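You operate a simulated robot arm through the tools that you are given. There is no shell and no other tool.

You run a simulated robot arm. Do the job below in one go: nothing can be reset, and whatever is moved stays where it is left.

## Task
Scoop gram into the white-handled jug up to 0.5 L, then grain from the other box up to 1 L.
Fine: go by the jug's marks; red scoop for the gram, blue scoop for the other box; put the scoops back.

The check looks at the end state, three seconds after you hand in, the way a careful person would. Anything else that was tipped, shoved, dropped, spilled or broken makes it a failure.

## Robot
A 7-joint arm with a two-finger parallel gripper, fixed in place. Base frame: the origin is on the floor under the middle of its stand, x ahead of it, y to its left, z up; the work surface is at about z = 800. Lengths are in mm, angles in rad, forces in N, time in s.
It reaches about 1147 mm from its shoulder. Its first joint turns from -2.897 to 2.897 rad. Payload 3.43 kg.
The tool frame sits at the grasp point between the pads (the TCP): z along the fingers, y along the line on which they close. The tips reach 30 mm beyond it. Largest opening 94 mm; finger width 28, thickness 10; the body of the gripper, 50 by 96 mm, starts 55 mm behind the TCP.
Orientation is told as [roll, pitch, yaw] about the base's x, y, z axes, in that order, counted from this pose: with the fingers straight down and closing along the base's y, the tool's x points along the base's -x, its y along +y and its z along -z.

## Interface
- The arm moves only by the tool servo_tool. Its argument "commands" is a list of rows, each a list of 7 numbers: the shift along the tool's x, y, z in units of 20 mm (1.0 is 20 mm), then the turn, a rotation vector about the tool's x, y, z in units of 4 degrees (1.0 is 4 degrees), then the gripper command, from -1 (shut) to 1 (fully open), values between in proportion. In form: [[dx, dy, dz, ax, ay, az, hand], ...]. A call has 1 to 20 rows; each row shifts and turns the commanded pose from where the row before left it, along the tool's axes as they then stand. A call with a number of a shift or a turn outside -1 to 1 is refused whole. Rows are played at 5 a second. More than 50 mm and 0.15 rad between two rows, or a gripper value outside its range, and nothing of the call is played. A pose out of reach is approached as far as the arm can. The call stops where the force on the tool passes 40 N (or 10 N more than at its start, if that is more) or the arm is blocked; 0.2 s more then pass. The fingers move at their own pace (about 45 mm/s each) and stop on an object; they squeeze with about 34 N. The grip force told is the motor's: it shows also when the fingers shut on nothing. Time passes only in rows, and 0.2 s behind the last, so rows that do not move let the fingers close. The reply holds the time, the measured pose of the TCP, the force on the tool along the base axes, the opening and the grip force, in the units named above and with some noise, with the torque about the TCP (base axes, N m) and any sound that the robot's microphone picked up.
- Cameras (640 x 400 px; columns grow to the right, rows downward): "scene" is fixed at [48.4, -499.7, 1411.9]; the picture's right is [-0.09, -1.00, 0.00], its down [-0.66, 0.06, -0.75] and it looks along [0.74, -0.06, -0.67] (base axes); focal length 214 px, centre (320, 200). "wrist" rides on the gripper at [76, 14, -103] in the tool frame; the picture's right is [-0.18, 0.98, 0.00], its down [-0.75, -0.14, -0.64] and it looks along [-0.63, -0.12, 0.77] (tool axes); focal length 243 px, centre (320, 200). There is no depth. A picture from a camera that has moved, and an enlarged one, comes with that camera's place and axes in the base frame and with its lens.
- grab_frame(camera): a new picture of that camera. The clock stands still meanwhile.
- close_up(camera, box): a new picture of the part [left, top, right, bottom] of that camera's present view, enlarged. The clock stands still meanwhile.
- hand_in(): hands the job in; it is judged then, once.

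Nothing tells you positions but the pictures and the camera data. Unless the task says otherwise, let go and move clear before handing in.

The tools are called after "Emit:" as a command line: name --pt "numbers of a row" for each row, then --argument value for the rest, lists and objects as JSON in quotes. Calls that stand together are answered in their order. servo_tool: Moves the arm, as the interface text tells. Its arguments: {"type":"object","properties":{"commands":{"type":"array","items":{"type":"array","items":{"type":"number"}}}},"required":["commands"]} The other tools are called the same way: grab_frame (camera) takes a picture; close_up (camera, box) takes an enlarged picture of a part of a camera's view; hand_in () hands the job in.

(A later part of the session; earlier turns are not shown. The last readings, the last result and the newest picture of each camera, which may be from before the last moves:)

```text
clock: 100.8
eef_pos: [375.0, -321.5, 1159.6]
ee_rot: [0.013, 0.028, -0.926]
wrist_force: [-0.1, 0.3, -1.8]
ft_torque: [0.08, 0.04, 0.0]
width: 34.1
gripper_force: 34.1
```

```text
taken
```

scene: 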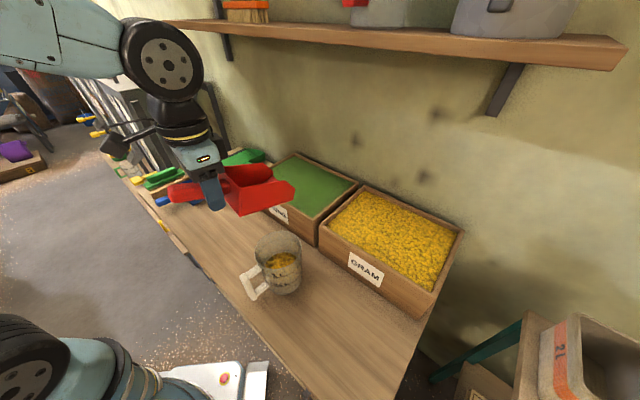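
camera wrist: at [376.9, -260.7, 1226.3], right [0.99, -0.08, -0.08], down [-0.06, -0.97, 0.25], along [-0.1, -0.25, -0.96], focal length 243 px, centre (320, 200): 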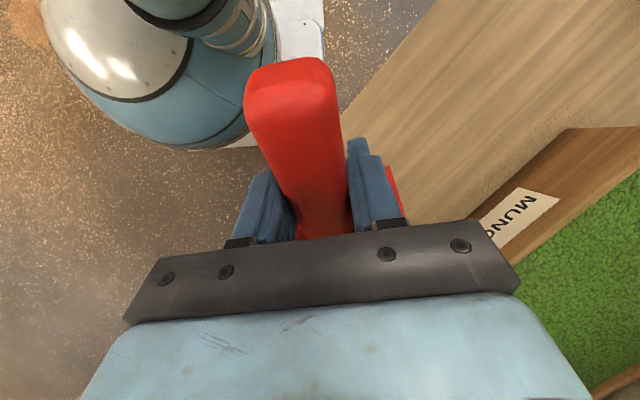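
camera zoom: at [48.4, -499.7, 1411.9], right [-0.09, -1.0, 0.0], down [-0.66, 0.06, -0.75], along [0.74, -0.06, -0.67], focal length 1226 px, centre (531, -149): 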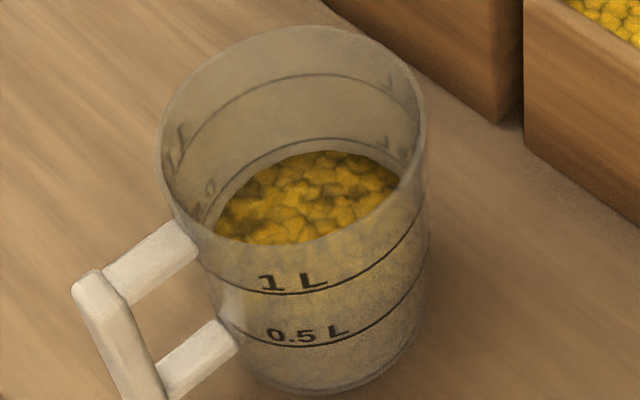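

Emit:
servo_tool --pt "0 0 0 0 0 -1 -1" --pt "0 0 0 0 0 -1 -1" --pt "0.055 0.989 0.6 0 0 0 -1" --pt "0.055 0.989 0.6 0 0 0 -1" --pt "0.055 0.989 0.6 0 0 0 -1" --pt "0.055 0.989 0.6 0 0 0 -1" --pt "0.055 0.989 0.6 0 0 0 -1" --pt "0.055 0.989 0.6 0 0 0 -1" --pt "0.055 0.989 0.6 0 0 0 -1" --pt "0.055 0.989 0.6 0 0 0 -1" --pt "0.055 0.989 0.6 0 0 0 -1" --pt "0.055 0.989 0.6 0 0 0 -1" --pt "0.055 0.989 0.6 0 0 0 -1" --pt "0.055 0.989 0.6 0 0 0 -1" --pt "0.055 0.989 0.6 0 0 0 -1" --pt "0 0 0 0 -1 0 -1" --pt "0 0 0 0 -1 0 -1" --pt "0 0 0 0 -1 0 -1" --pt "0 0 0 0 -1 0 -1" --pt "0 0 0 0 -1 0 -1"

Emit:
grab_frame --camera "wrist"

```text
clock: 105.0
eef_pos: [546.1, -124.6, 1008.0]
ee_rot: [0.017, -0.323, -0.792]
wrist_force: [-0.2, -0.5, -1.6]
ft_torque: [0.08, 0.07, -0.03]
width: 34.0
gripper_force: 34.0
```

```text
taken
camera wrist: at [480.8, -41.2, 1082.6], right [0.82, 0.57, 0.08], down [0.25, -0.47, 0.85], along [0.52, -0.67, -0.53], focal length 243 px, centre (320, 200)
```

wrist: 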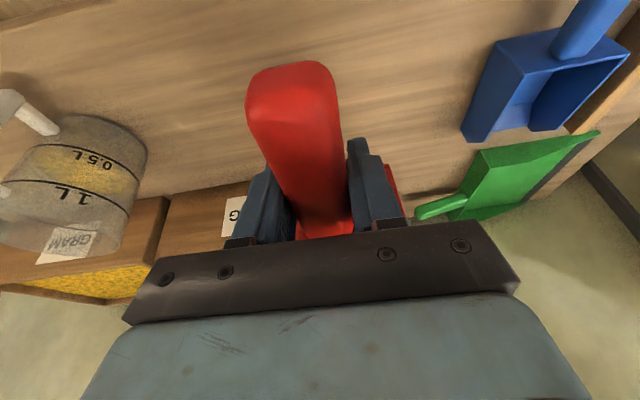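

Emit:
close_up --camera "wrist" --box '[0, 90, 160, 270]'

```text
2.22 times, centred on (80, 180) of wrist
camera zoom: at [480.8, -41.2, 1082.6], right [0.82, 0.57, 0.08], down [0.25, -0.47, 0.85], along [0.52, -0.67, -0.53], focal length 539 px, centre (853, 244)
```

zoom: 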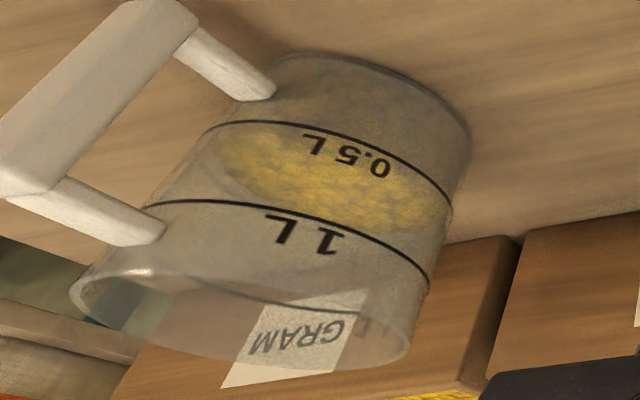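

Emit:
close_up --camera "wrist" --box '[40, 105, 120, 185]'

```text
5.00 times, centred on (80, 145) of wrist
camera zoom: at [480.8, -41.2, 1082.6], right [0.82, 0.57, 0.08], down [0.25, -0.47, 0.85], along [0.52, -0.67, -0.53], focal length 1213 px, centre (1520, 475)
```

zoom: 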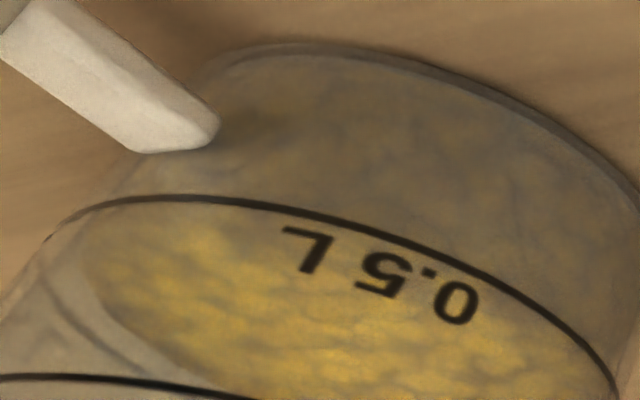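

Emit:
close_up --camera "wrist" --box '[45, 125, 85, 150]'

Emit:
close_up --camera "wrist" --box '[85, 130, 125, 170]'

```text
16.00 times, centred on (65, 138) of wrist
camera zoom: at [480.8, -41.2, 1082.6], right [0.82, 0.57, 0.08], down [0.25, -0.47, 0.85], along [0.52, -0.67, -0.53], focal length 3882 px, centre (4400, 1200)
```

zoom: 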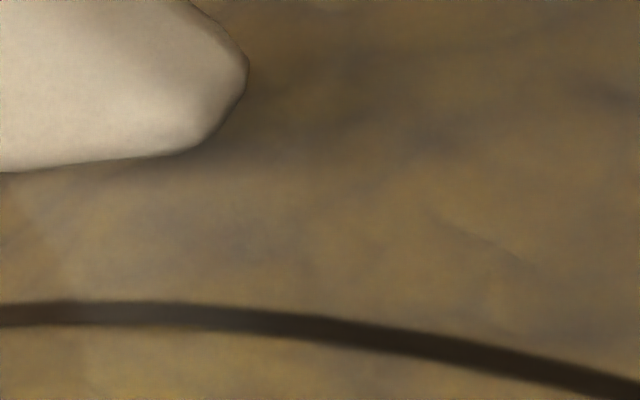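

```text
10.00 times, centred on (105, 150) of wrist
camera zoom: at [480.8, -41.2, 1082.6], right [0.82, 0.57, 0.08], down [0.25, -0.47, 0.85], along [0.52, -0.67, -0.53], focal length 2426 px, centre (2470, 700)
```

zoom: 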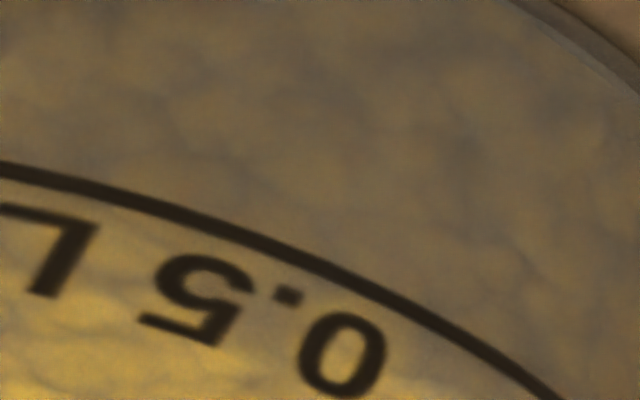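

From the side, the gram's surface sits only about 3 mm under the 0.5 L ring, so roughly 0.47 L. I'll fetch a small top-up and go back across to the gram box.

Emit:
servo_tool --pt "0 0 0 0 1 0 -1" --pt "0 0 0 0 1 0 -1" --pt "-0.176 0 -0.948 0 0 0 -1" --pt "-0.176 0 -0.948 0 0 0 -1" --pt "-0.176 0 -0.948 0 0 0 -1" --pt "-0.176 0 -0.948 0 0 0 -1" --pt "-0.386 -0.994 0.071 0 0 0 -1" --pt "-0.386 -0.994 0.071 0 0 0 -1" --pt "-0.386 -0.994 0.071 0 0 0 -1" --pt "-0.386 -0.994 0.071 0 0 0 -1" --pt "-0.386 -0.994 0.071 0 0 0 -1" --pt "-0.386 -0.994 0.071 0 0 0 -1" --pt "-0.386 -0.994 0.071 0 0 0 -1" --pt "-0.386 -0.994 0.071 0 0 0 -1" --pt "-0.386 -0.994 0.071 0 0 0 -1" --pt "-0.386 -0.994 0.071 0 0 0 -1" --pt "-0.386 -0.994 0.071 0 0 0 -1" --pt "-0.386 -0.994 0.071 0 0 0 -1" --pt "-0.386 -0.994 0.071 0 0 0 -1" --pt "-0.386 -0.994 0.071 0 0 0 -1"

Emit:
servo_tool --pt "-0.386 -0.994 0.071 0 0 0 -1" --pt "-0.386 -0.994 0.071 0 0 0 -1" --pt "-0.386 -0.994 0.071 0 0 0 -1" --pt "-0.386 -0.994 0.071 0 0 0 -1" --pt "-0.386 -0.994 0.071 0 0 0 -1" --pt "-0.386 -0.994 0.071 0 0 0 -1" --pt "-0.386 -0.994 0.071 0 0 0 -1" --pt "-0.386 -0.994 0.071 0 0 0 -1" --pt "-0.386 -0.994 0.071 0 0 0 -1" --pt "-0.386 -0.994 0.071 0 0 0 -1" --pt "-0.386 -0.994 0.071 0 0 0 -1" --pt "-0.386 -0.994 0.071 0 0 0 -1" --pt "-0.386 -0.994 0.071 0 0 0 -1" --pt "0 0 0 0 0 0 -1"

Emit:
grab_frame --camera "scene"

```text
clock: 109.2
eef_pos: [425.4, -401.1, 1081.1]
ee_rot: [0.018, -0.183, -0.791]
wrist_force: [0.0, -0.1, -2.0]
ft_torque: [0.02, 0.05, -0.01]
width: 33.7
gripper_force: 34.2
```

```text
clock: 112.2
eef_pos: [312.4, -655.4, 1080.1]
ee_rot: [0.018, -0.182, -0.789]
wrist_force: [-0.4, 0.0, -1.3]
ft_torque: [0.04, 0.04, -0.04]
width: 33.8
gripper_force: 33.9
```

```text
taken
```

scene: 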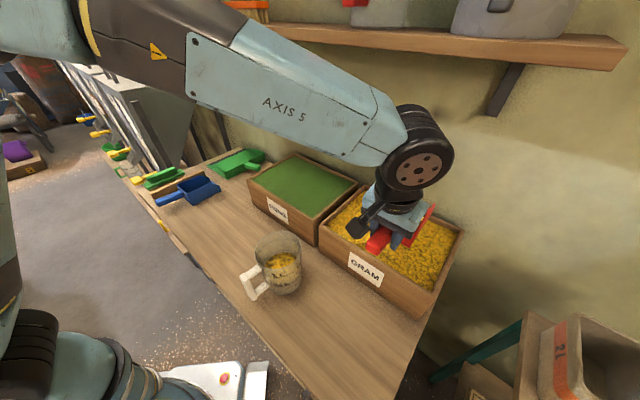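

Emit:
servo_tool --pt "0 0 0 0.258 1 0 -1" --pt "0 0 0 0 1 0 -1" --pt "0 0 0 0 1 0 -1" --pt "0 0 0 0 1 0 -1" --pt "0 0 0 0 1 0 -1" --pt "0 0 0 0 1 0 -1" --pt "0 0 0 0 1 0 -1" --pt "0 0 0 0 1 0 -1" --pt "0 0 0 0 1 0 -1" --pt "0 0 0 0 1 0 -1" --pt "0 0 0 0 1 0 -1" --pt "0 0 0 0 1 0 -1" --pt "-0.638 0 0.167 0 0 0 -1" --pt "-0.638 0 0.167 0 0 0 -1" --pt "-0.638 0 0.167 0 0 0 -1" --pt "-0.638 0 0.167 0 0 0 -1" --pt "-0.638 0 0.167 0 0 0 -1" --pt "-0.638 0 0.167 0 0 0 -1" --pt "0 0 0 0 0 0 -1"

Emit:
servo_tool --pt "0 0 0 0 -0.8 0 -1" --pt "0 0 0 0 -0.8 0 -1" --pt "0 0 0 0 -0.8 0 -1" --pt "0 0 0 0 -0.8 0 -1" --pt "0 0 0 0 -0.8 0 -1" --pt "0 0 0 0 -0.8 0 -1" --pt "0 0 0 0 -0.8 0 -1" --pt "0 0 0 0 -0.8 0 -1" --pt "0 0 0 0 -0.8 0 -1" --pt "0 0 0 0 -0.8 0 -1" --pt "0 0 0 0 -0.8 0 -1" --pt "0 0 0 0 -0.8 0 -1" --pt "0 0 0 0 -0.8 0 -1" --pt "0 0 0 0 -0.8 0 -1" --pt "0 0 0 0 -0.8 0 -1" --pt "0 0 0 0 -0.8 0 -1" --pt "0 0 0 0 0 0 -1"

```text
clock: 116.2
eef_pos: [347.7, -692.6, 1016.2]
ee_rot: [0.002, 0.655, -0.792]
wrist_force: [-0.2, 0.1, -2.8]
ft_torque: [0.05, 0.06, 0.01]
width: 34.0
gripper_force: 33.6
```

```text
clock: 119.8
eef_pos: [347.8, -689.5, 1015.3]
ee_rot: [0.0, -0.24, -0.79]
wrist_force: [1.2, -0.5, -1.7]
ft_torque: [0.11, 0.05, 0.0]
width: 34.1
gripper_force: 34.1
```

A light load is in. I'll turn to the pouring heading over the box and look at it.

Emit:
servo_tool --pt "0 0 0 0.183 0 0.748 -1" --pt "0 0 0 0.183 0 0.748 -1" --pt "0 0 0 0.183 0 0.748 -1" --pt "0 0 0 0.183 0 0.748 -1" --pt "0 0 0 0.183 0 0.748 -1" --pt "0 0 0 0.183 0 0.748 -1" --pt "0 0 0 0.183 0 0.748 -1" --pt "0 0 0 0.183 0 0.748 -1" --pt "0 0 0 0.183 0 0.748 -1" --pt "0 0 0 0.183 0 0.748 -1" --pt "0 0 0 0.183 0 0.748 -1" --pt "0 0 0 0.183 0 0.748 -1" --pt "0 0 0 0.183 0 0.748 -1" --pt "-0.107 0 -0.437 0 0 0 -1" --pt "-0.107 0 -0.437 0 0 0 -1" --pt "-0.107 0 -0.437 0 0 0 -1" --pt "-0.107 0 -0.437 0 0 0 -1" --pt "0 0 0 0 0 0 -1"

Emit:
close_up --camera "scene" --box '[320, 140, 480, 300]'

Emit:
close_up --camera "scene" --box '[370, 180, 440, 250]'

```text
clock: 123.6
eef_pos: [346.6, -690.9, 1050.6]
ee_rot: [-0.002, -0.24, -1.49]
wrist_force: [0.8, 1.0, -1.6]
ft_torque: [0.11, 0.01, -0.02]
width: 34.0
gripper_force: 33.6
```

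```text
2.50 times, centred on (400, 220) of scene
camera zoom: at [48.4, -499.7, 1411.9], right [-0.09, -1.0, 0.0], down [-0.66, 0.06, -0.75], along [0.74, -0.06, -0.67], focal length 536 px, centre (120, 150)
```

zoom: 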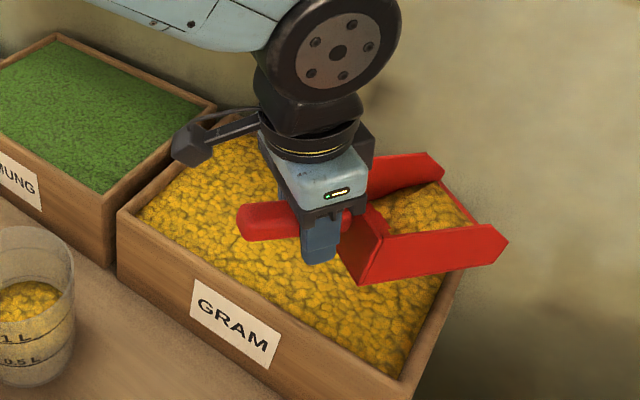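

```text
5.71 times, centred on (405, 215) of scene
camera zoom: at [48.4, -499.7, 1411.9], right [-0.09, -1.0, 0.0], down [-0.66, 0.06, -0.75], along [0.74, -0.06, -0.67], focal length 1226 px, centre (-166, 114)
```

zoom: 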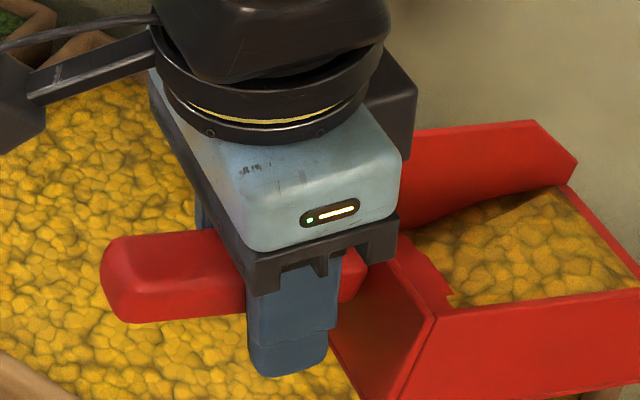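

A small load like the first one. I'll bring it back to the jug.

Emit:
servo_tool --pt "0.3 0.04 -0.073 0 0 0 -1" --pt "0.641 0.086 -0.157 0 0 0 -1" --pt "0.641 0.086 -0.157 0 0 0 -1" --pt "0.641 0.086 -0.157 0 0 0 -1" --pt "0.641 0.086 -0.157 0 0 0 -1" --pt "0.641 0.086 -0.157 0 0 0 -1" --pt "0.641 0.086 -0.157 0 0 0 -1" --pt "0.641 0.086 -0.157 0 0 0 -1" --pt "0.641 0.086 -0.157 0 0 0 -1" --pt "0.641 0.086 -0.157 0 0 0 -1" --pt "0.641 0.086 -0.157 0 0 0 -1" --pt "0.641 0.086 -0.157 0 0 0 -1" --pt "0.641 0.086 -0.157 0 0 0 -1" --pt "0.641 0.086 -0.157 0 0 0 -1" --pt "0.641 0.086 -0.157 0 0 0 -1" --pt "0.641 0.086 -0.157 0 0 0 -1" --pt "0.641 0.086 -0.157 0 0 0 -1" --pt "0.641 0.086 -0.157 0 0 0 -1" --pt "0.641 0.086 -0.157 0 0 0 -1" --pt "0.641 0.086 -0.157 0 0 0 -1"

Emit:
servo_tool --pt "0.641 0.086 -0.157 0 0 0 -1" --pt "0.641 0.086 -0.157 0 0 0 -1" --pt "0.641 0.086 -0.157 0 0 0 -1" --pt "0.641 0.086 -0.157 0 0 0 -1" --pt "0.641 0.086 -0.157 0 0 0 -1" --pt "0.641 0.086 -0.157 0 0 0 -1" --pt "0.641 0.086 -0.157 0 0 0 -1" --pt "0.641 0.086 -0.157 0 0 0 -1" --pt "0.641 0.086 -0.157 0 0 0 -1" --pt "0.641 0.086 -0.157 0 0 0 -1" --pt "0.641 0.086 -0.157 0 0 0 -1" --pt "0.641 0.086 -0.157 0 0 0 -1" --pt "0.641 0.086 -0.157 0 0 0 -1" --pt "0.3 0.04 -0.073 0 0 0 -1" --pt "0 0 0 0 0 0 -1"

Emit:
close_up --camera "scene" --box '[200, 180, 340, 320]'

```text
clock: 127.8
eef_pos: [358.8, -431.3, 1050.9]
ee_rot: [-0.001, -0.24, -1.488]
wrist_force: [-0.2, 0.5, -2.6]
ft_torque: [0.14, 0.06, -0.02]
width: 33.8
gripper_force: 34.3
```

```text
clock: 131.0
eef_pos: [367.9, -251.6, 1051.6]
ee_rot: [0.0, -0.239, -1.489]
wrist_force: [-0.3, 0.5, -1.0]
ft_torque: [0.1, 0.01, -0.01]
width: 33.9
gripper_force: 34.0
```

```text
2.86 times, centred on (270, 250) of scene
camera zoom: at [48.4, -499.7, 1411.9], right [-0.09, -1.0, 0.0], down [-0.66, 0.06, -0.75], along [0.74, -0.06, -0.67], focal length 613 px, centre (463, 57)
```

zoom: 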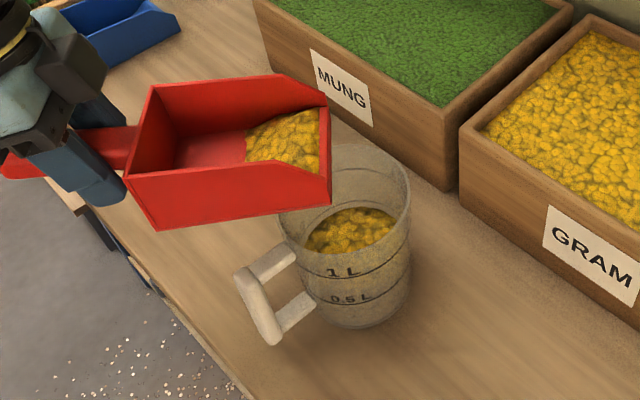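

Emit:
servo_tool --pt "-0.096 0 -0.053 0 0.98 0 -1" --pt "-0.092 0 -0.059 0 0.98 0 -1" --pt "-0.088 0 -0.065 0 0.98 0 -1" --pt "-0.084 0 -0.071 0 0.98 0 -1" --pt "-0.078 0 -0.077 0 0.98 0 -1" --pt "-0.073 0 -0.082 0 0.98 0 -1" --pt "0 0 0 0 0 0 -1" --pt "0 0 0 0 0 0 -1" --pt "0 0 0 0 0 0 -1" --pt "0 0 0 0 0 0 -1"

Emit:
close_up --camera "scene" --box '[258, 226, 308, 296]'

Emit:
close_up --camera "scene" --box '[200, 180, 340, 320]'

```text
clock: 133.2
eef_pos: [367.4, -263.3, 1057.6]
ee_rot: [0.002, 0.172, -1.488]
wrist_force: [-0.2, -0.8, -1.6]
ft_torque: [0.11, 0.01, 0.02]
width: 34.0
gripper_force: 33.6
```

```text
5.71 times, centred on (283, 261) of scene
camera zoom: at [48.4, -499.7, 1411.9], right [-0.09, -1.0, 0.0], down [-0.66, 0.06, -0.75], along [0.74, -0.06, -0.67], focal length 1226 px, centre (531, -149)
```

zoom: 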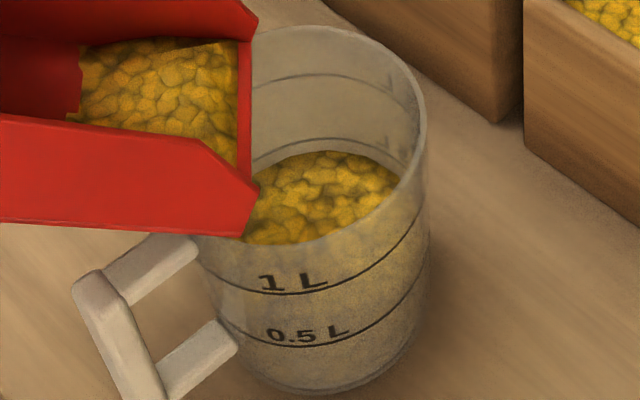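

```text
2.86 times, centred on (270, 250) of scene
camera zoom: at [48.4, -499.7, 1411.9], right [-0.09, -1.0, 0.0], down [-0.66, 0.06, -0.75], along [0.74, -0.06, -0.67], focal length 613 px, centre (463, 57)
```

zoom: 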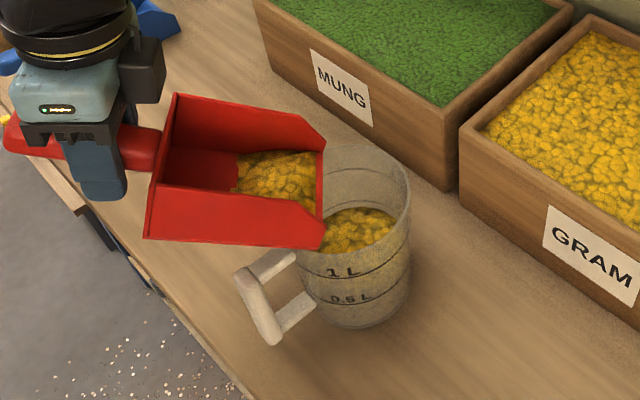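

Emit:
servo_tool --pt "-0.192 0 -0.487 0 1 0 -1" --pt "-0.158 0 -0.499 0 1 0 -1" --pt "0 0 0 0 0 0 -1" --pt "0 0 0 0 0 0 -1" --pt "0 0 0 0 0 0 -1" --pt "0 0 0 0 0 0 -1" --pt "0 0 0 0 0 0 -1"

Emit:
close_up --camera "scene" --box '[258, 226, 308, 296]'

```text
clock: 134.8
eef_pos: [367.0, -273.7, 1078.4]
ee_rot: [-0.002, 0.312, -1.489]
wrist_force: [0.6, 0.1, -1.9]
ft_torque: [0.1, 0.01, 0.02]
width: 34.0
gripper_force: 34.3
```

```text
5.71 times, centred on (283, 261) of scene
camera zoom: at [48.4, -499.7, 1411.9], right [-0.09, -1.0, 0.0], down [-0.66, 0.06, -0.75], along [0.74, -0.06, -0.67], focal length 1226 px, centre (531, -149)
```

zoom: 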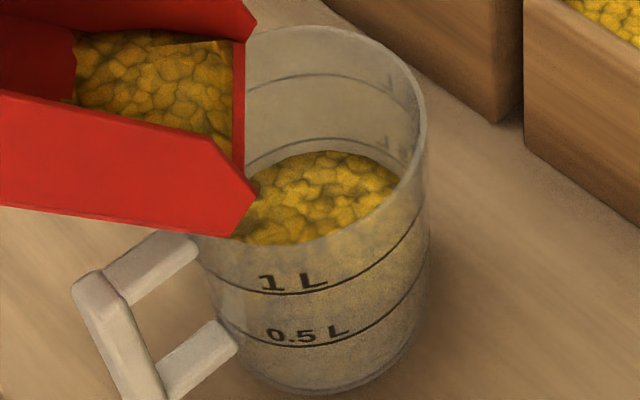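

Emit:
servo_tool --pt "-0.18 0 -0.45 0 1 0 -1" --pt "0 0 0 0 0 0 -1" --pt "0 0 0 0 0 0 -1" --pt "0 0 0 0 0 0 -1"

Emit:
close_up --camera "scene" --box '[258, 226, 308, 296]'

```text
clock: 135.8
eef_pos: [368.4, -278.5, 1085.8]
ee_rot: [-0.001, 0.379, -1.489]
wrist_force: [0.5, -1.1, -2.1]
ft_torque: [0.06, -0.02, -0.01]
width: 34.0
gripper_force: 34.2
```

```text
5.71 times, centred on (283, 261) of scene
camera zoom: at [48.4, -499.7, 1411.9], right [-0.09, -1.0, 0.0], down [-0.66, 0.06, -0.75], along [0.74, -0.06, -0.67], focal length 1226 px, centre (531, -149)
```

zoom: 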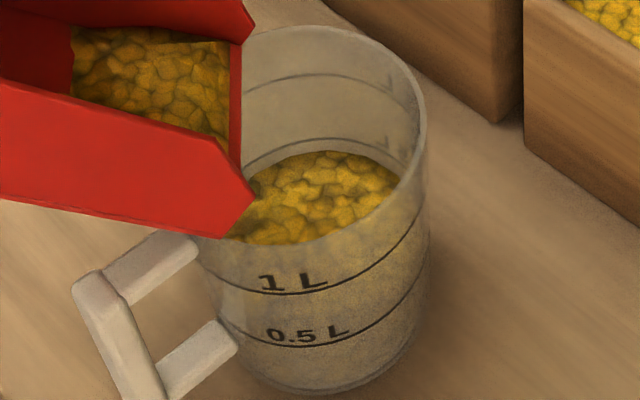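

Emit:
servo_tool --pt "-0.09 0 -0.25 0 0.6 0 -1" --pt "0 0 0 0 0 0 -1" --pt "0 0 0 0 0 0 -1" --pt "0 0 0 0 0 0 -1"

Emit:
close_up --camera "scene" --box '[258, 226, 308, 296]'

```text
clock: 136.8
eef_pos: [369.5, -282.8, 1089.7]
ee_rot: [-0.001, 0.421, -1.489]
wrist_force: [-0.3, 0.6, -1.6]
ft_torque: [0.06, -0.01, -0.01]
width: 33.9
gripper_force: 34.3
```

```text
5.71 times, centred on (283, 261) of scene
camera zoom: at [48.4, -499.7, 1411.9], right [-0.09, -1.0, 0.0], down [-0.66, 0.06, -0.75], along [0.74, -0.06, -0.67], focal length 1226 px, centre (531, -149)
```

zoom: 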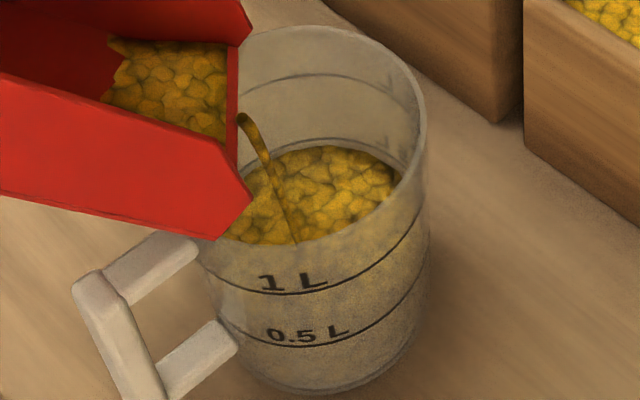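

It began flowing and the level has come up to about the ring, so I stop by tipping back now.

Emit:
servo_tool --pt "0 0 0 0 -1 0 -1" --pt "0 0 0 0 -1 0 -1" --pt "0 0 0 0 -1 0 -1" --pt "0 0 0 0 -1 0 -1" --pt "0 0 0 0 -1 0 -1" --pt "0 0 0 0 0 0 -1" --pt "0 0 0 0 0 0 -1"

Emit:
close_up --camera "scene" --box '[258, 226, 308, 296]'

Emit:
close_up --camera "scene" --box '[200, 180, 340, 320]'

```text
clock: 138.4
eef_pos: [369.1, -285.3, 1088.0]
ee_rot: [-0.001, 0.073, -1.488]
wrist_force: [-0.5, 0.2, -1.3]
ft_torque: [0.11, 0.01, 0.0]
width: 33.9
gripper_force: 34.4
```

```text
5.71 times, centred on (283, 261) of scene
camera zoom: at [48.4, -499.7, 1411.9], right [-0.09, -1.0, 0.0], down [-0.66, 0.06, -0.75], along [0.74, -0.06, -0.67], focal length 1226 px, centre (531, -149)
```

zoom: 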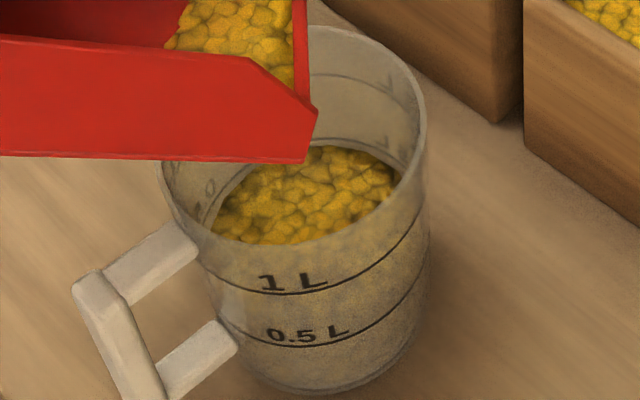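

```text
2.86 times, centred on (270, 250) of scene
camera zoom: at [48.4, -499.7, 1411.9], right [-0.09, -1.0, 0.0], down [-0.66, 0.06, -0.75], along [0.74, -0.06, -0.67], focal length 613 px, centre (463, 57)
```

zoom: 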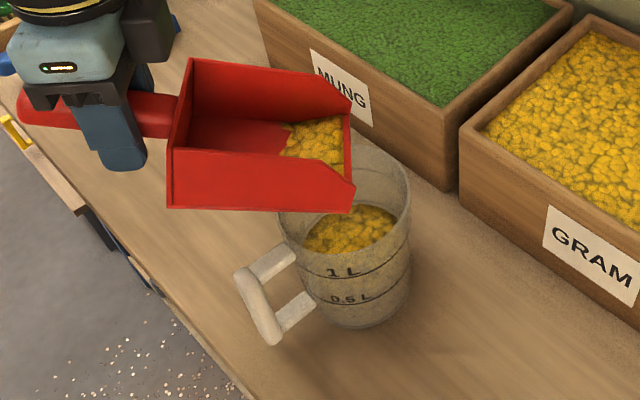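

The level now reads at the 0.5 L ring within a millimetre or two. I'll take the leftover gram back to its box.

Emit:
servo_tool --pt "0 0 0 0 -0.9 0 -1" --pt "0 0 0 0 -0.9 0 -1" --pt "0 0 0 0 -0.9 0 -1" --pt "0 0 0 0 -0.9 0 -1" --pt "0 0 0 0 -0.9 0 -1" --pt "-0.4 0.03 0.14 0 0 0 -1" --pt "-0.85 0.06 0.281 0 0 0 -1" --pt "-0.85 0.06 0.281 0 0 0 -1" --pt "-0.85 0.06 0.281 0 0 0 -1" --pt "-0.85 0.06 0.281 0 0 0 -1" --pt "-0.85 0.06 0.281 0 0 0 -1" --pt "-0.85 0.06 0.281 0 0 0 -1" --pt "-0.85 0.06 0.281 0 0 0 -1" --pt "-0.85 0.06 0.281 0 0 0 -1" --pt "-0.85 0.06 0.281 0 0 0 -1" --pt "-0.85 0.06 0.281 0 0 0 -1" --pt "-0.85 0.06 0.281 0 0 0 -1" --pt "-0.85 0.06 0.281 0 0 0 -1" --pt "-0.85 0.06 0.281 0 0 0 -1" --pt "-0.85 0.06 0.281 0 0 0 -1"

Emit:
servo_tool --pt "-0.85 0.06 0.281 0 0 0 -1" --pt "-0.85 0.06 0.281 0 0 0 -1" --pt "-0.85 0.06 0.281 0 0 0 -1" --pt "-0.85 0.06 0.281 0 0 0 -1" --pt "-0.85 0.06 0.281 0 0 0 -1" --pt "-0.4 0.03 0.14 0 0 0 -1" --pt "0 0 0 -0.2385 0 -0.971 -1" --pt "0 0 0 -0.2385 0 -0.971 -1" --pt "0 0 0 -0.2385 0 -0.971 -1" --pt "0 0 0 -0.2385 0 -0.971 -1" --pt "0 0 0 -0.2385 0 -0.971 -1" --pt "0 0 0 -0.2385 0 -0.971 -1" --pt "0 0 0 -0.2385 0 -0.971 -1" --pt "0 0 0 -0.2385 0 -0.971 -1" --pt "0 0 0 -0.2385 0 -0.971 -1" --pt "0 0 0 -0.2385 0 -0.971 -1" --pt "0 0 0 0 0 0 -1"

Emit:
grab_frame --camera "scene"

Emit:
close_up --camera "scene" --box '[258, 226, 308, 296]'

```text
clock: 142.6
eef_pos: [409.8, -536.6, 1068.2]
ee_rot: [0.0, -0.241, -1.487]
wrist_force: [-0.5, 0.2, -1.3]
ft_torque: [0.09, 0.02, 0.03]
width: 34.2
gripper_force: 34.3
```

```text
clock: 146.2
eef_pos: [422.3, -635.9, 1061.5]
ee_rot: [-0.003, -0.241, -0.788]
wrist_force: [0.3, 0.1, -2.0]
ft_torque: [0.04, 0.08, -0.03]
width: 33.9
gripper_force: 34.0
```

```text
taken
```

scene: 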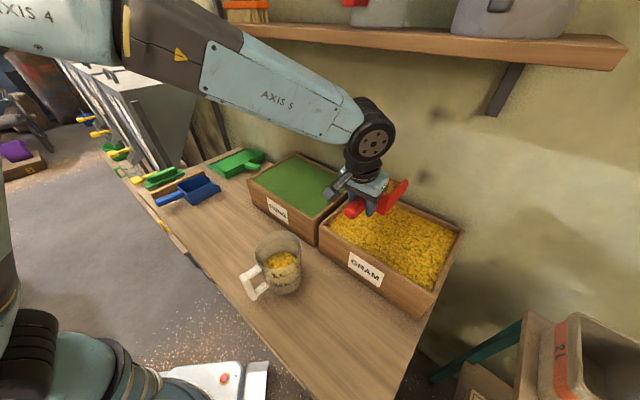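

```text
5.71 times, centred on (283, 261) of scene
camera zoom: at [48.4, -499.7, 1411.9], right [-0.09, -1.0, 0.0], down [-0.66, 0.06, -0.75], along [0.74, -0.06, -0.67], focal length 1226 px, centre (531, -149)
```

zoom: 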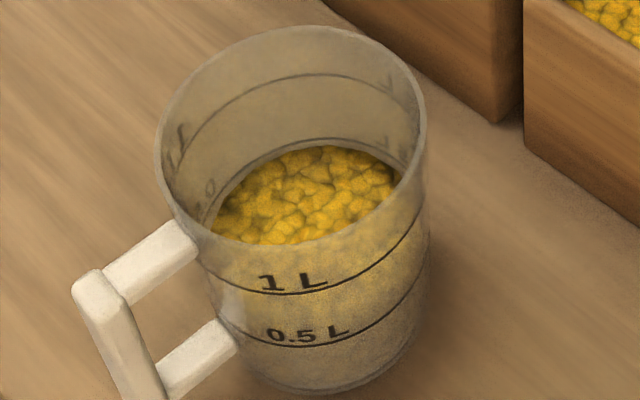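

The gram reading looks right at 0.5 L. Now I tip the leftover out over the gram box.

Emit:
servo_tool --pt "-0.18 0 -0.728 0 0 0 -1" --pt "0 0 0 0 1 0 -1" --pt "0 0 0 0 1 0 -1" --pt "0 0 0 0 1 0 -1" --pt "0 0 0 0 1 0 -1" --pt "0 0 0 0 1 0 -1" --pt "0 0 0 0 1 0 -1" --pt "0 0 0 0 1 0 -1" --pt "0 0 0 0 1 0 -1" --pt "0 0 0 0 1 0 -1" --pt "0 0 0 0 1 0 -1" --pt "0 0 0 0 1 0 -1" --pt "0 0 0 0 1 0 -1" --pt "0 0 0 0 1 0 -1" --pt "0 0 0 0 1 0 -1" --pt "0 0 0 0 0 0 -1" --pt "0 0 0 0 0 0 -1" --pt "0 0 0 0 0 0 -1" --pt "0 0 0 0 0 0 -1" --pt "0 0 0 0 0 0 -1"

Emit:
close_up --camera "scene" --box '[310, 140, 470, 300]'

```text
clock: 150.4
eef_pos: [424.5, -635.5, 1074.4]
ee_rot: [-0.003, 0.739, -0.794]
wrist_force: [-0.4, 0.0, -0.6]
ft_torque: [-0.01, 0.04, 0.02]
width: 33.9
gripper_force: 33.5
```

```text
2.50 times, centred on (390, 220) of scene
camera zoom: at [48.4, -499.7, 1411.9], right [-0.09, -1.0, 0.0], down [-0.66, 0.06, -0.75], along [0.74, -0.06, -0.67], focal length 536 px, centre (145, 150)
```

zoom: 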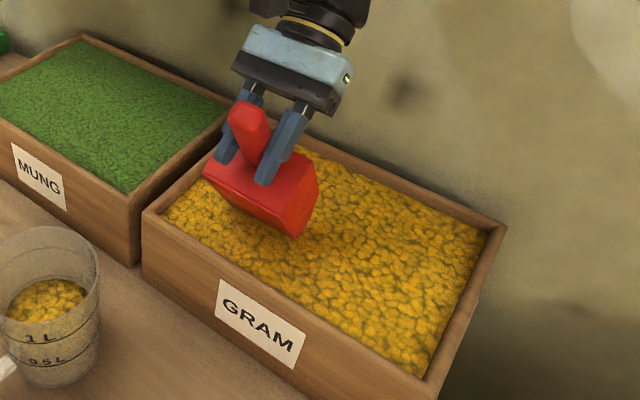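

The scoop is empty. I'll level it and carry it back to its place on the bench.

Emit:
servo_tool --pt "0 0 0 0 -0.938 0 -1" --pt "0 0 0 0 -0.938 0 -1" --pt "0 0 0 0 -0.938 0 -1" --pt "0 0 0 0 -0.938 0 -1" --pt "0 0 0 0 -0.938 0 -1" --pt "0 0 0 0 -0.938 0 -1" --pt "0 0 0 0 -0.938 0 -1" --pt "0 0 0 0 -0.938 0 -1" --pt "0 0 0 0 -0.938 0 -1" --pt "0 0 0 0 -0.938 0 -1" --pt "0 0 0 0 -0.938 0 -1" --pt "0 0 0 0 -0.938 0 -1" --pt "0 0 0 0 -0.938 0 -1" --pt "0 0 0 0 -0.938 0 -1" --pt "0 0 0 0 0 0 -1"

Emit:
servo_tool --pt "0.3 0.5 0.06 0 0 0 -1" --pt "0.555 0.977 0.119 0 0 0 -1" --pt "0.555 0.977 0.119 0 0 0 -1" --pt "0.555 0.977 0.119 0 0 0 -1" --pt "0.555 0.977 0.119 0 0 0 -1" --pt "0.555 0.977 0.119 0 0 0 -1" --pt "0.555 0.977 0.119 0 0 0 -1" --pt "0.555 0.977 0.119 0 0 0 -1" --pt "0.555 0.977 0.119 0 0 0 -1" --pt "0.555 0.977 0.119 0 0 0 -1" --pt "0.555 0.977 0.119 0 0 0 -1" --pt "0.555 0.977 0.119 0 0 0 -1" --pt "0.555 0.977 0.119 0 0 0 -1" --pt "0.555 0.977 0.119 0 0 0 -1" --pt "0.555 0.977 0.119 0 0 0 -1" --pt "0.555 0.977 0.119 0 0 0 -1" --pt "0.555 0.977 0.119 0 0 0 -1" --pt "0.555 0.977 0.119 0 0 0 -1" --pt "0.555 0.977 0.119 0 0 0 -1" --pt "0.555 0.977 0.119 0 0 0 -1"

Emit:
servo_tool --pt "0.555 0.977 0.119 0 0 0 -1" --pt "0.555 0.977 0.119 0 0 0 -1" --pt "0.555 0.977 0.119 0 0 0 -1" --pt "0.15 0.4 0.05 0 0 0 -1" --pt "0 0 0 0 0 0 -1" --pt "0 0 0 0 0 0 -1"

Emit:
close_up --camera "scene" --box '[150, 130, 270, 240]'

Emit:
grab_frame --camera "wrist"

```text
clock: 153.6
eef_pos: [423.6, -634.4, 1075.5]
ee_rot: [0.0, -0.18, -0.79]
wrist_force: [0.5, 0.2, -1.5]
ft_torque: [0.05, 0.04, 0.02]
width: 34.0
gripper_force: 34.7
```

```text
clock: 157.8
eef_pos: [549.7, -223.8, 990.0]
ee_rot: [0.0, -0.18, -0.79]
wrist_force: [0.2, 0.1, -2.3]
ft_torque: [0.03, 0.04, 0.02]
width: 33.9
gripper_force: 34.3
```

```text
clock: 159.2
eef_pos: [573.1, -151.7, 976.5]
ee_rot: [-0.002, -0.178, -0.791]
wrist_force: [0.5, -0.5, -1.9]
ft_torque: [0.06, 0.07, -0.01]
width: 34.0
gripper_force: 33.6
```

```text
3.64 times, centred on (210, 185) of scene
camera zoom: at [48.4, -499.7, 1411.9], right [-0.09, -1.0, 0.0], down [-0.66, 0.06, -0.75], along [0.74, -0.06, -0.67], focal length 780 px, centre (720, 254)
```

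zoom: 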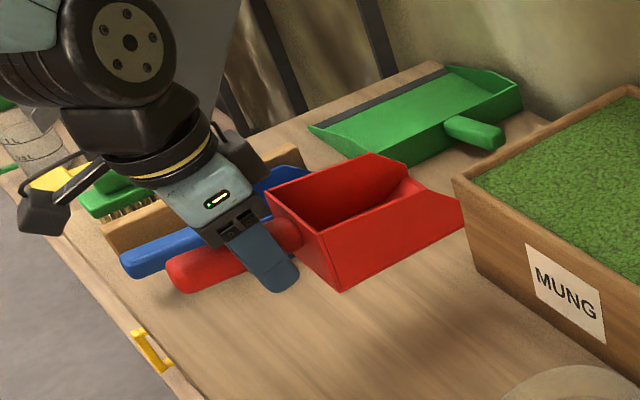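

```text
taken
camera wrist: at [517.8, -75.1, 1065.0], right [0.83, 0.56, 0.03], down [0.34, -0.54, 0.77], along [0.45, -0.62, -0.64], focal length 243 px, centre (320, 200)
```

wrist: 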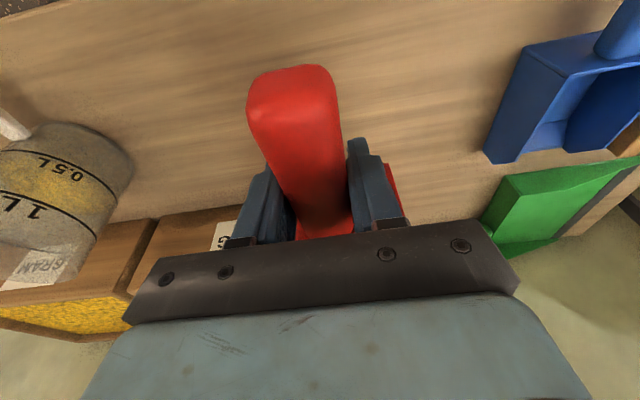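

The scoop seems to have slipped a few degrees nose-down in the grip while loaded. I'll measure this before setting it down.

Emit:
close_up --camera "scene" --box '[190, 160, 290, 220]'

Emit:
close_up --camera "wrist" --box '[0, 90, 140, 290]'

```text
6.40 times, centred on (240, 190) of scene
camera zoom: at [48.4, -499.7, 1411.9], right [-0.09, -1.0, 0.0], down [-0.66, 0.06, -0.75], along [0.74, -0.06, -0.67], focal length 1373 px, centre (832, 264)
```

zoom: 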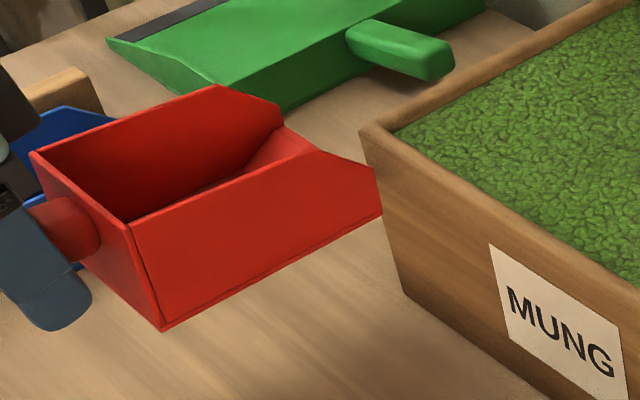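

```text
2.00 times, centred on (70, 190) of wrist
camera zoom: at [517.8, -75.1, 1065.0], right [0.83, 0.56, 0.03], down [0.34, -0.54, 0.77], along [0.45, -0.62, -0.64], focal length 485 px, centre (820, 220)
```

zoom: 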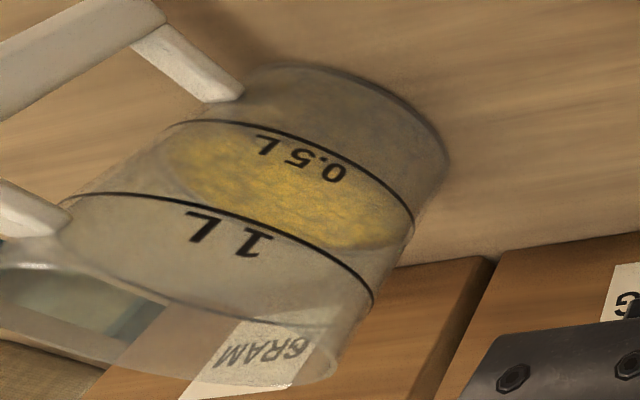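

It's about 2.7° nose-down, so I'll compensate, then lower the scoop to just above its old resting height. The side view also confirms the gram surface at the 0.5 L ring.

Emit:
servo_tool --pt "0 0.17 0 0 -0.67 0 -1" --pt "0.194 0 0.8 0 0 0 -1" --pt "0.194 0 0.8 0 0 0 -1" --pt "0.194 0 0.8 0 0 0 -1" --pt "0.194 0 0.8 0 0 0 -1" --pt "0.194 0 0.8 0 0 0 -1" --pt "0.194 0 0.8 0 0 0 -1" --pt "0.194 0 0.8 0 0 0 -1" --pt "0.1 0 0.4 0 0 0 -1" --pt "0.05 0 0.2 0 0 0 -1" --pt "0 0 0 0 0 0 -1"

Emit:
close_up --camera "scene" --box '[180, 190, 260, 240]'

```text
clock: 161.6
eef_pos: [572.4, -149.8, 847.5]
ee_rot: [-0.002, -0.225, -0.791]
wrist_force: [0.6, -0.2, -1.8]
ft_torque: [0.01, 0.02, -0.01]
width: 34.0
gripper_force: 33.6
```

```text
8.00 times, centred on (220, 215) of scene
camera zoom: at [48.4, -499.7, 1411.9], right [-0.09, -1.0, 0.0], down [-0.66, 0.06, -0.75], along [0.74, -0.06, -0.67], focal length 1716 px, centre (1120, 80)
```

zoom: 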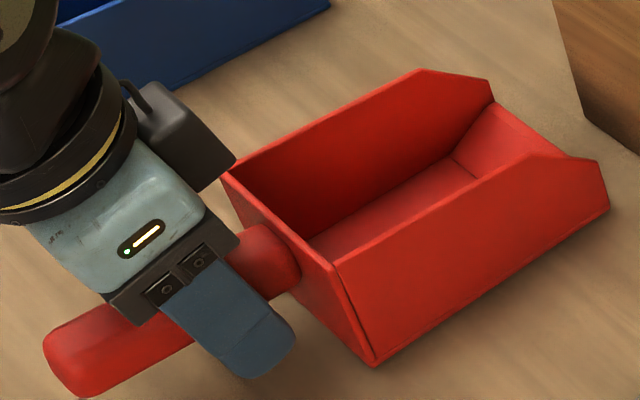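

It's level and 4 mm above the bench; comparing with the first picture it is about 4–5 mm off to one side. I'll correct that and set it down.

Emit:
servo_tool --pt "0.087 0.23 -0.02 0 0 0 -1" --pt "0.02 0 0.09 0 0 0 -1" --pt "0.02 0 0.09 0 0 0 -1" --pt "0 0 0 0 0 0 -1"

Emit:
close_up --camera "scene" --box '[180, 190, 260, 240]'

```text
clock: 162.6
eef_pos: [575.9, -144.3, 844.0]
ee_rot: [-0.001, -0.226, -0.792]
wrist_force: [-8.4, 0.7, 25.7]
ft_torque: [-0.44, -0.44, -0.12]
width: 33.8
gripper_force: 33.9
```

```text
8.00 times, centred on (220, 215) of scene
camera zoom: at [48.4, -499.7, 1411.9], right [-0.09, -1.0, 0.0], down [-0.66, 0.06, -0.75], along [0.74, -0.06, -0.67], focal length 1716 px, centre (1120, 80)
```

zoom: 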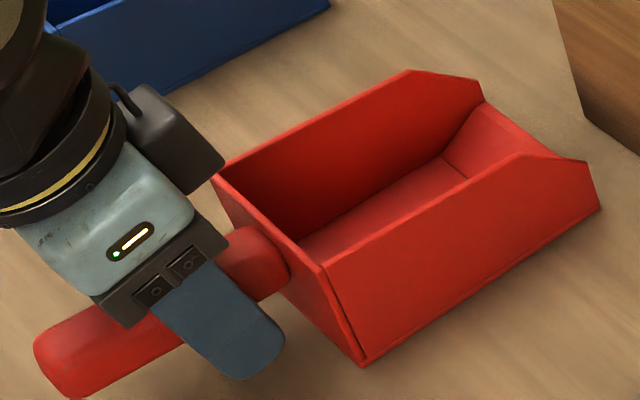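

It is resting with some pressure on its back edge. I'll ease that off and open the fingers.

Emit:
servo_tool --pt "-0.01 0 -0.05 0 0.3 0 -1" --pt "0 0 0 0 0 0 -1"

Emit:
servo_tool --pt "0 0 0 0 0 0 0" --pt "0 0 0 0 0 0 0.6" --pt "0 0 0 0 0 0 1" --pt "0 0 0 0 0 0 1" --pt "0 0 0 0 0 0 1"

Emit:
close_up --camera "scene" --box '[180, 190, 260, 240]'

Emit:
grab_frame --camera "wrist"

```text
clock: 163.2
eef_pos: [576.4, -143.7, 845.0]
ee_rot: [-0.002, -0.205, -0.79]
wrist_force: [0.5, 0.7, 1.4]
ft_torque: [-0.23, -0.38, 0.03]
width: 33.8
gripper_force: 34.5
```

```text
clock: 164.4
eef_pos: [575.4, -144.5, 845.7]
ee_rot: [-0.001, -0.204, -0.79]
wrist_force: [0.1, -1.2, -0.3]
ft_torque: [0.01, 0.0, -0.04]
width: 93.9
gripper_force: 0.0
```

```text
8.00 times, centred on (220, 215) of scene
camera zoom: at [48.4, -499.7, 1411.9], right [-0.09, -1.0, 0.0], down [-0.66, 0.06, -0.75], along [0.74, -0.06, -0.67], focal length 1716 px, centre (1120, 80)
```

zoom: 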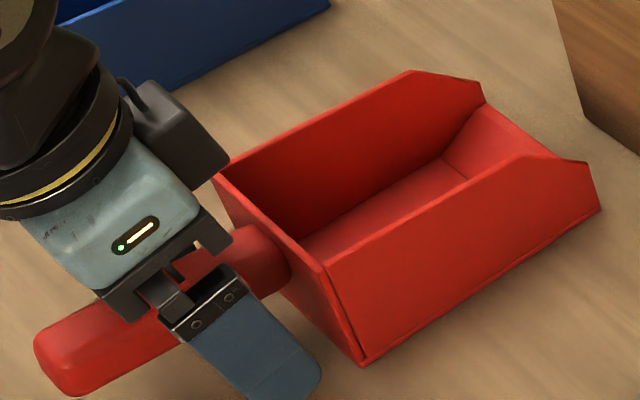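

```text
taken
camera wrist: at [517.9, -65.2, 930.7], right [0.83, 0.56, 0.04], down [0.33, -0.53, 0.78], along [0.46, -0.63, -0.62], focal length 243 px, centre (320, 200)
```

wrist: 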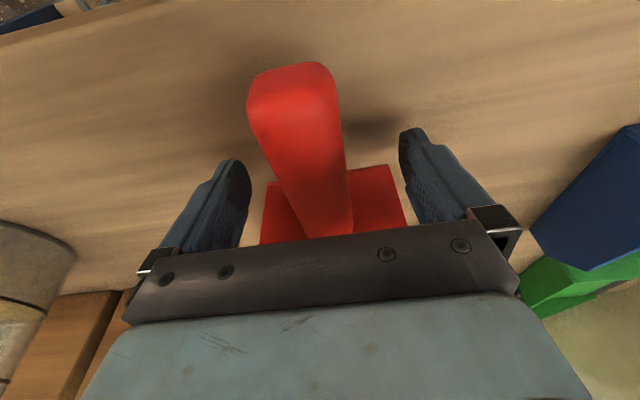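

The red scoop is back within about 2 mm of where it stood. I'll back the fingers off along their axis and go over to the blue scoop's handle, which I place around (750, 29).

Emit:
servo_tool --pt "0 0 -0.5 0 0 0 1" --pt "0 0 -1 0 0 0 1" --pt "0 0 -1 0 0 0 1" --pt "0 0 -1 0 0 0 1" --pt "0 0 -1 0 0 0 1" --pt "0 0 -1 0 0 0 1" --pt "-0.006 0.947 0.111 0 0 0 1" --pt "-0.006 0.947 0.111 0 0 0 1" --pt "-0.006 0.947 0.111 0 0 0 1" --pt "-0.006 0.947 0.111 0 0 0 1" --pt "-0.006 0.947 0.111 0 0 0 1" --pt "-0.006 0.947 0.111 0 0 0 1" --pt "-0.006 0.947 0.111 0 0 0 1" --pt "-0.006 0.947 0.111 0 0 0 1" --pt "-0.006 0.947 0.111 0 0 0 1" --pt "-0.006 0.947 0.111 0 0 0 1" --pt "-0.006 0.947 0.111 0 0 0 1" --pt "-0.006 0.947 0.111 0 0 0 1" --pt "-0.006 0.947 0.111 0 0 0 1" --pt "0 0 0 0 0 0 1"

Emit:
grab_frame --camera "wrist"

Emit:
grab_frame --camera "scene"

Emit:
close_up --camera "scene" --box '[180, 190, 260, 240]'

```text
clock: 168.6
eef_pos: [737.7, 41.3, 926.2]
ee_rot: [0.0, -0.204, -0.792]
wrist_force: [-0.5, -0.4, 0.5]
ft_torque: [0.03, 0.01, 0.01]
width: 94.0
gripper_force: 0.0
```

```text
taken
camera wrist: at [681.2, 120.8, 1011.0], right [0.83, 0.56, 0.04], down [0.33, -0.53, 0.78], along [0.46, -0.63, -0.62], focal length 243 px, centre (320, 200)
```

wrist: 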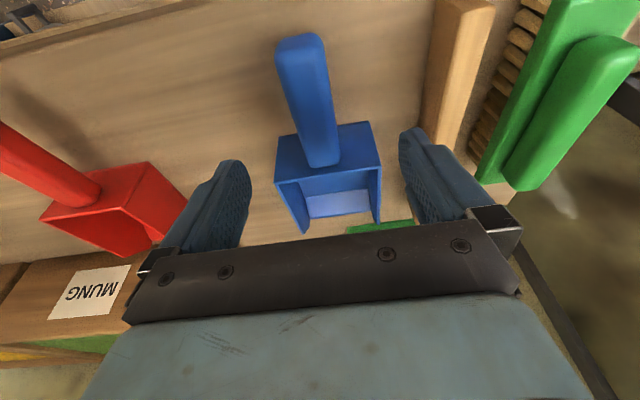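

```text
taken
```

scene: 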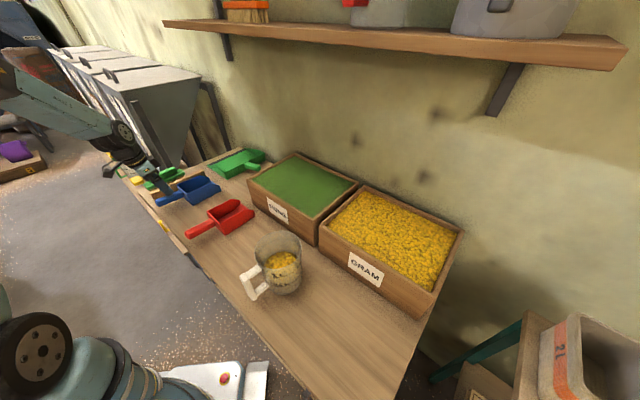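

```text
8.00 times, centred on (220, 215) of scene
camera zoom: at [48.4, -499.7, 1411.9], right [-0.09, -1.0, 0.0], down [-0.66, 0.06, -0.75], along [0.74, -0.06, -0.67], focal length 1716 px, centre (1120, 80)
```

zoom: 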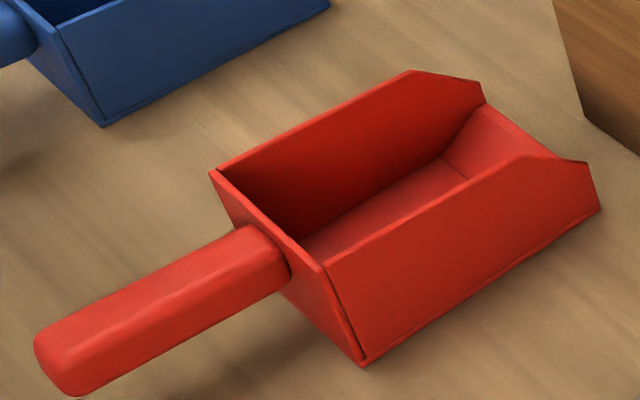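

The red scoop stands flat in its old place. I'll zoom in on the blue handle to align.

Emit:
close_up --camera "wrist" --box '[240, 0, 400, 240]'

Emit:
close_up --camera "scene" --box '[145, 165, 225, 215]'

```text
1.67 times, centred on (320, 120) of wrist
camera zoom: at [681.2, 120.8, 1011.0], right [0.83, 0.56, 0.04], down [0.33, -0.53, 0.78], along [0.46, -0.63, -0.62], focal length 404 px, centre (320, 333)
```

zoom: 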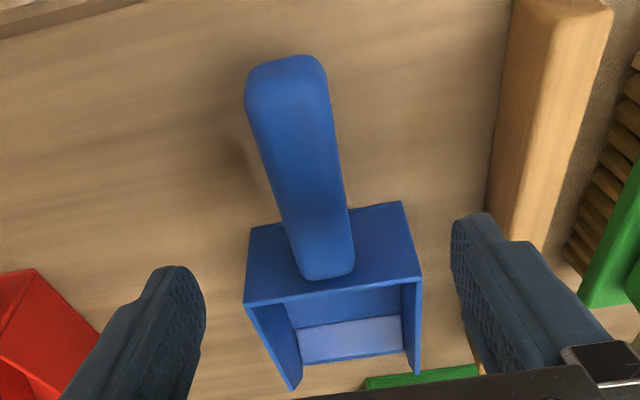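

```text
8.00 times, centred on (185, 190) of scene
camera zoom: at [48.4, -499.7, 1411.9], right [-0.09, -1.0, 0.0], down [-0.66, 0.06, -0.75], along [0.74, -0.06, -0.67], focal length 1716 px, centre (1400, 280)
```

zoom: 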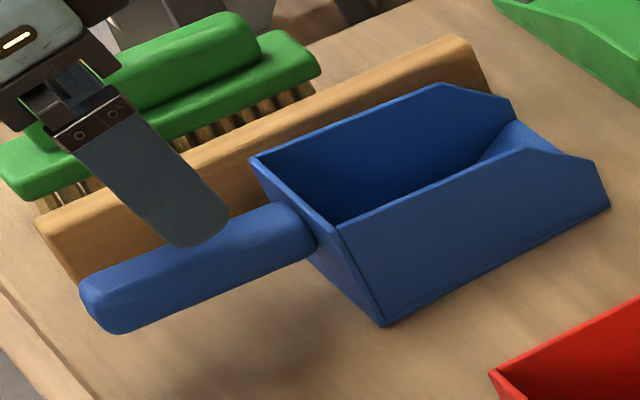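

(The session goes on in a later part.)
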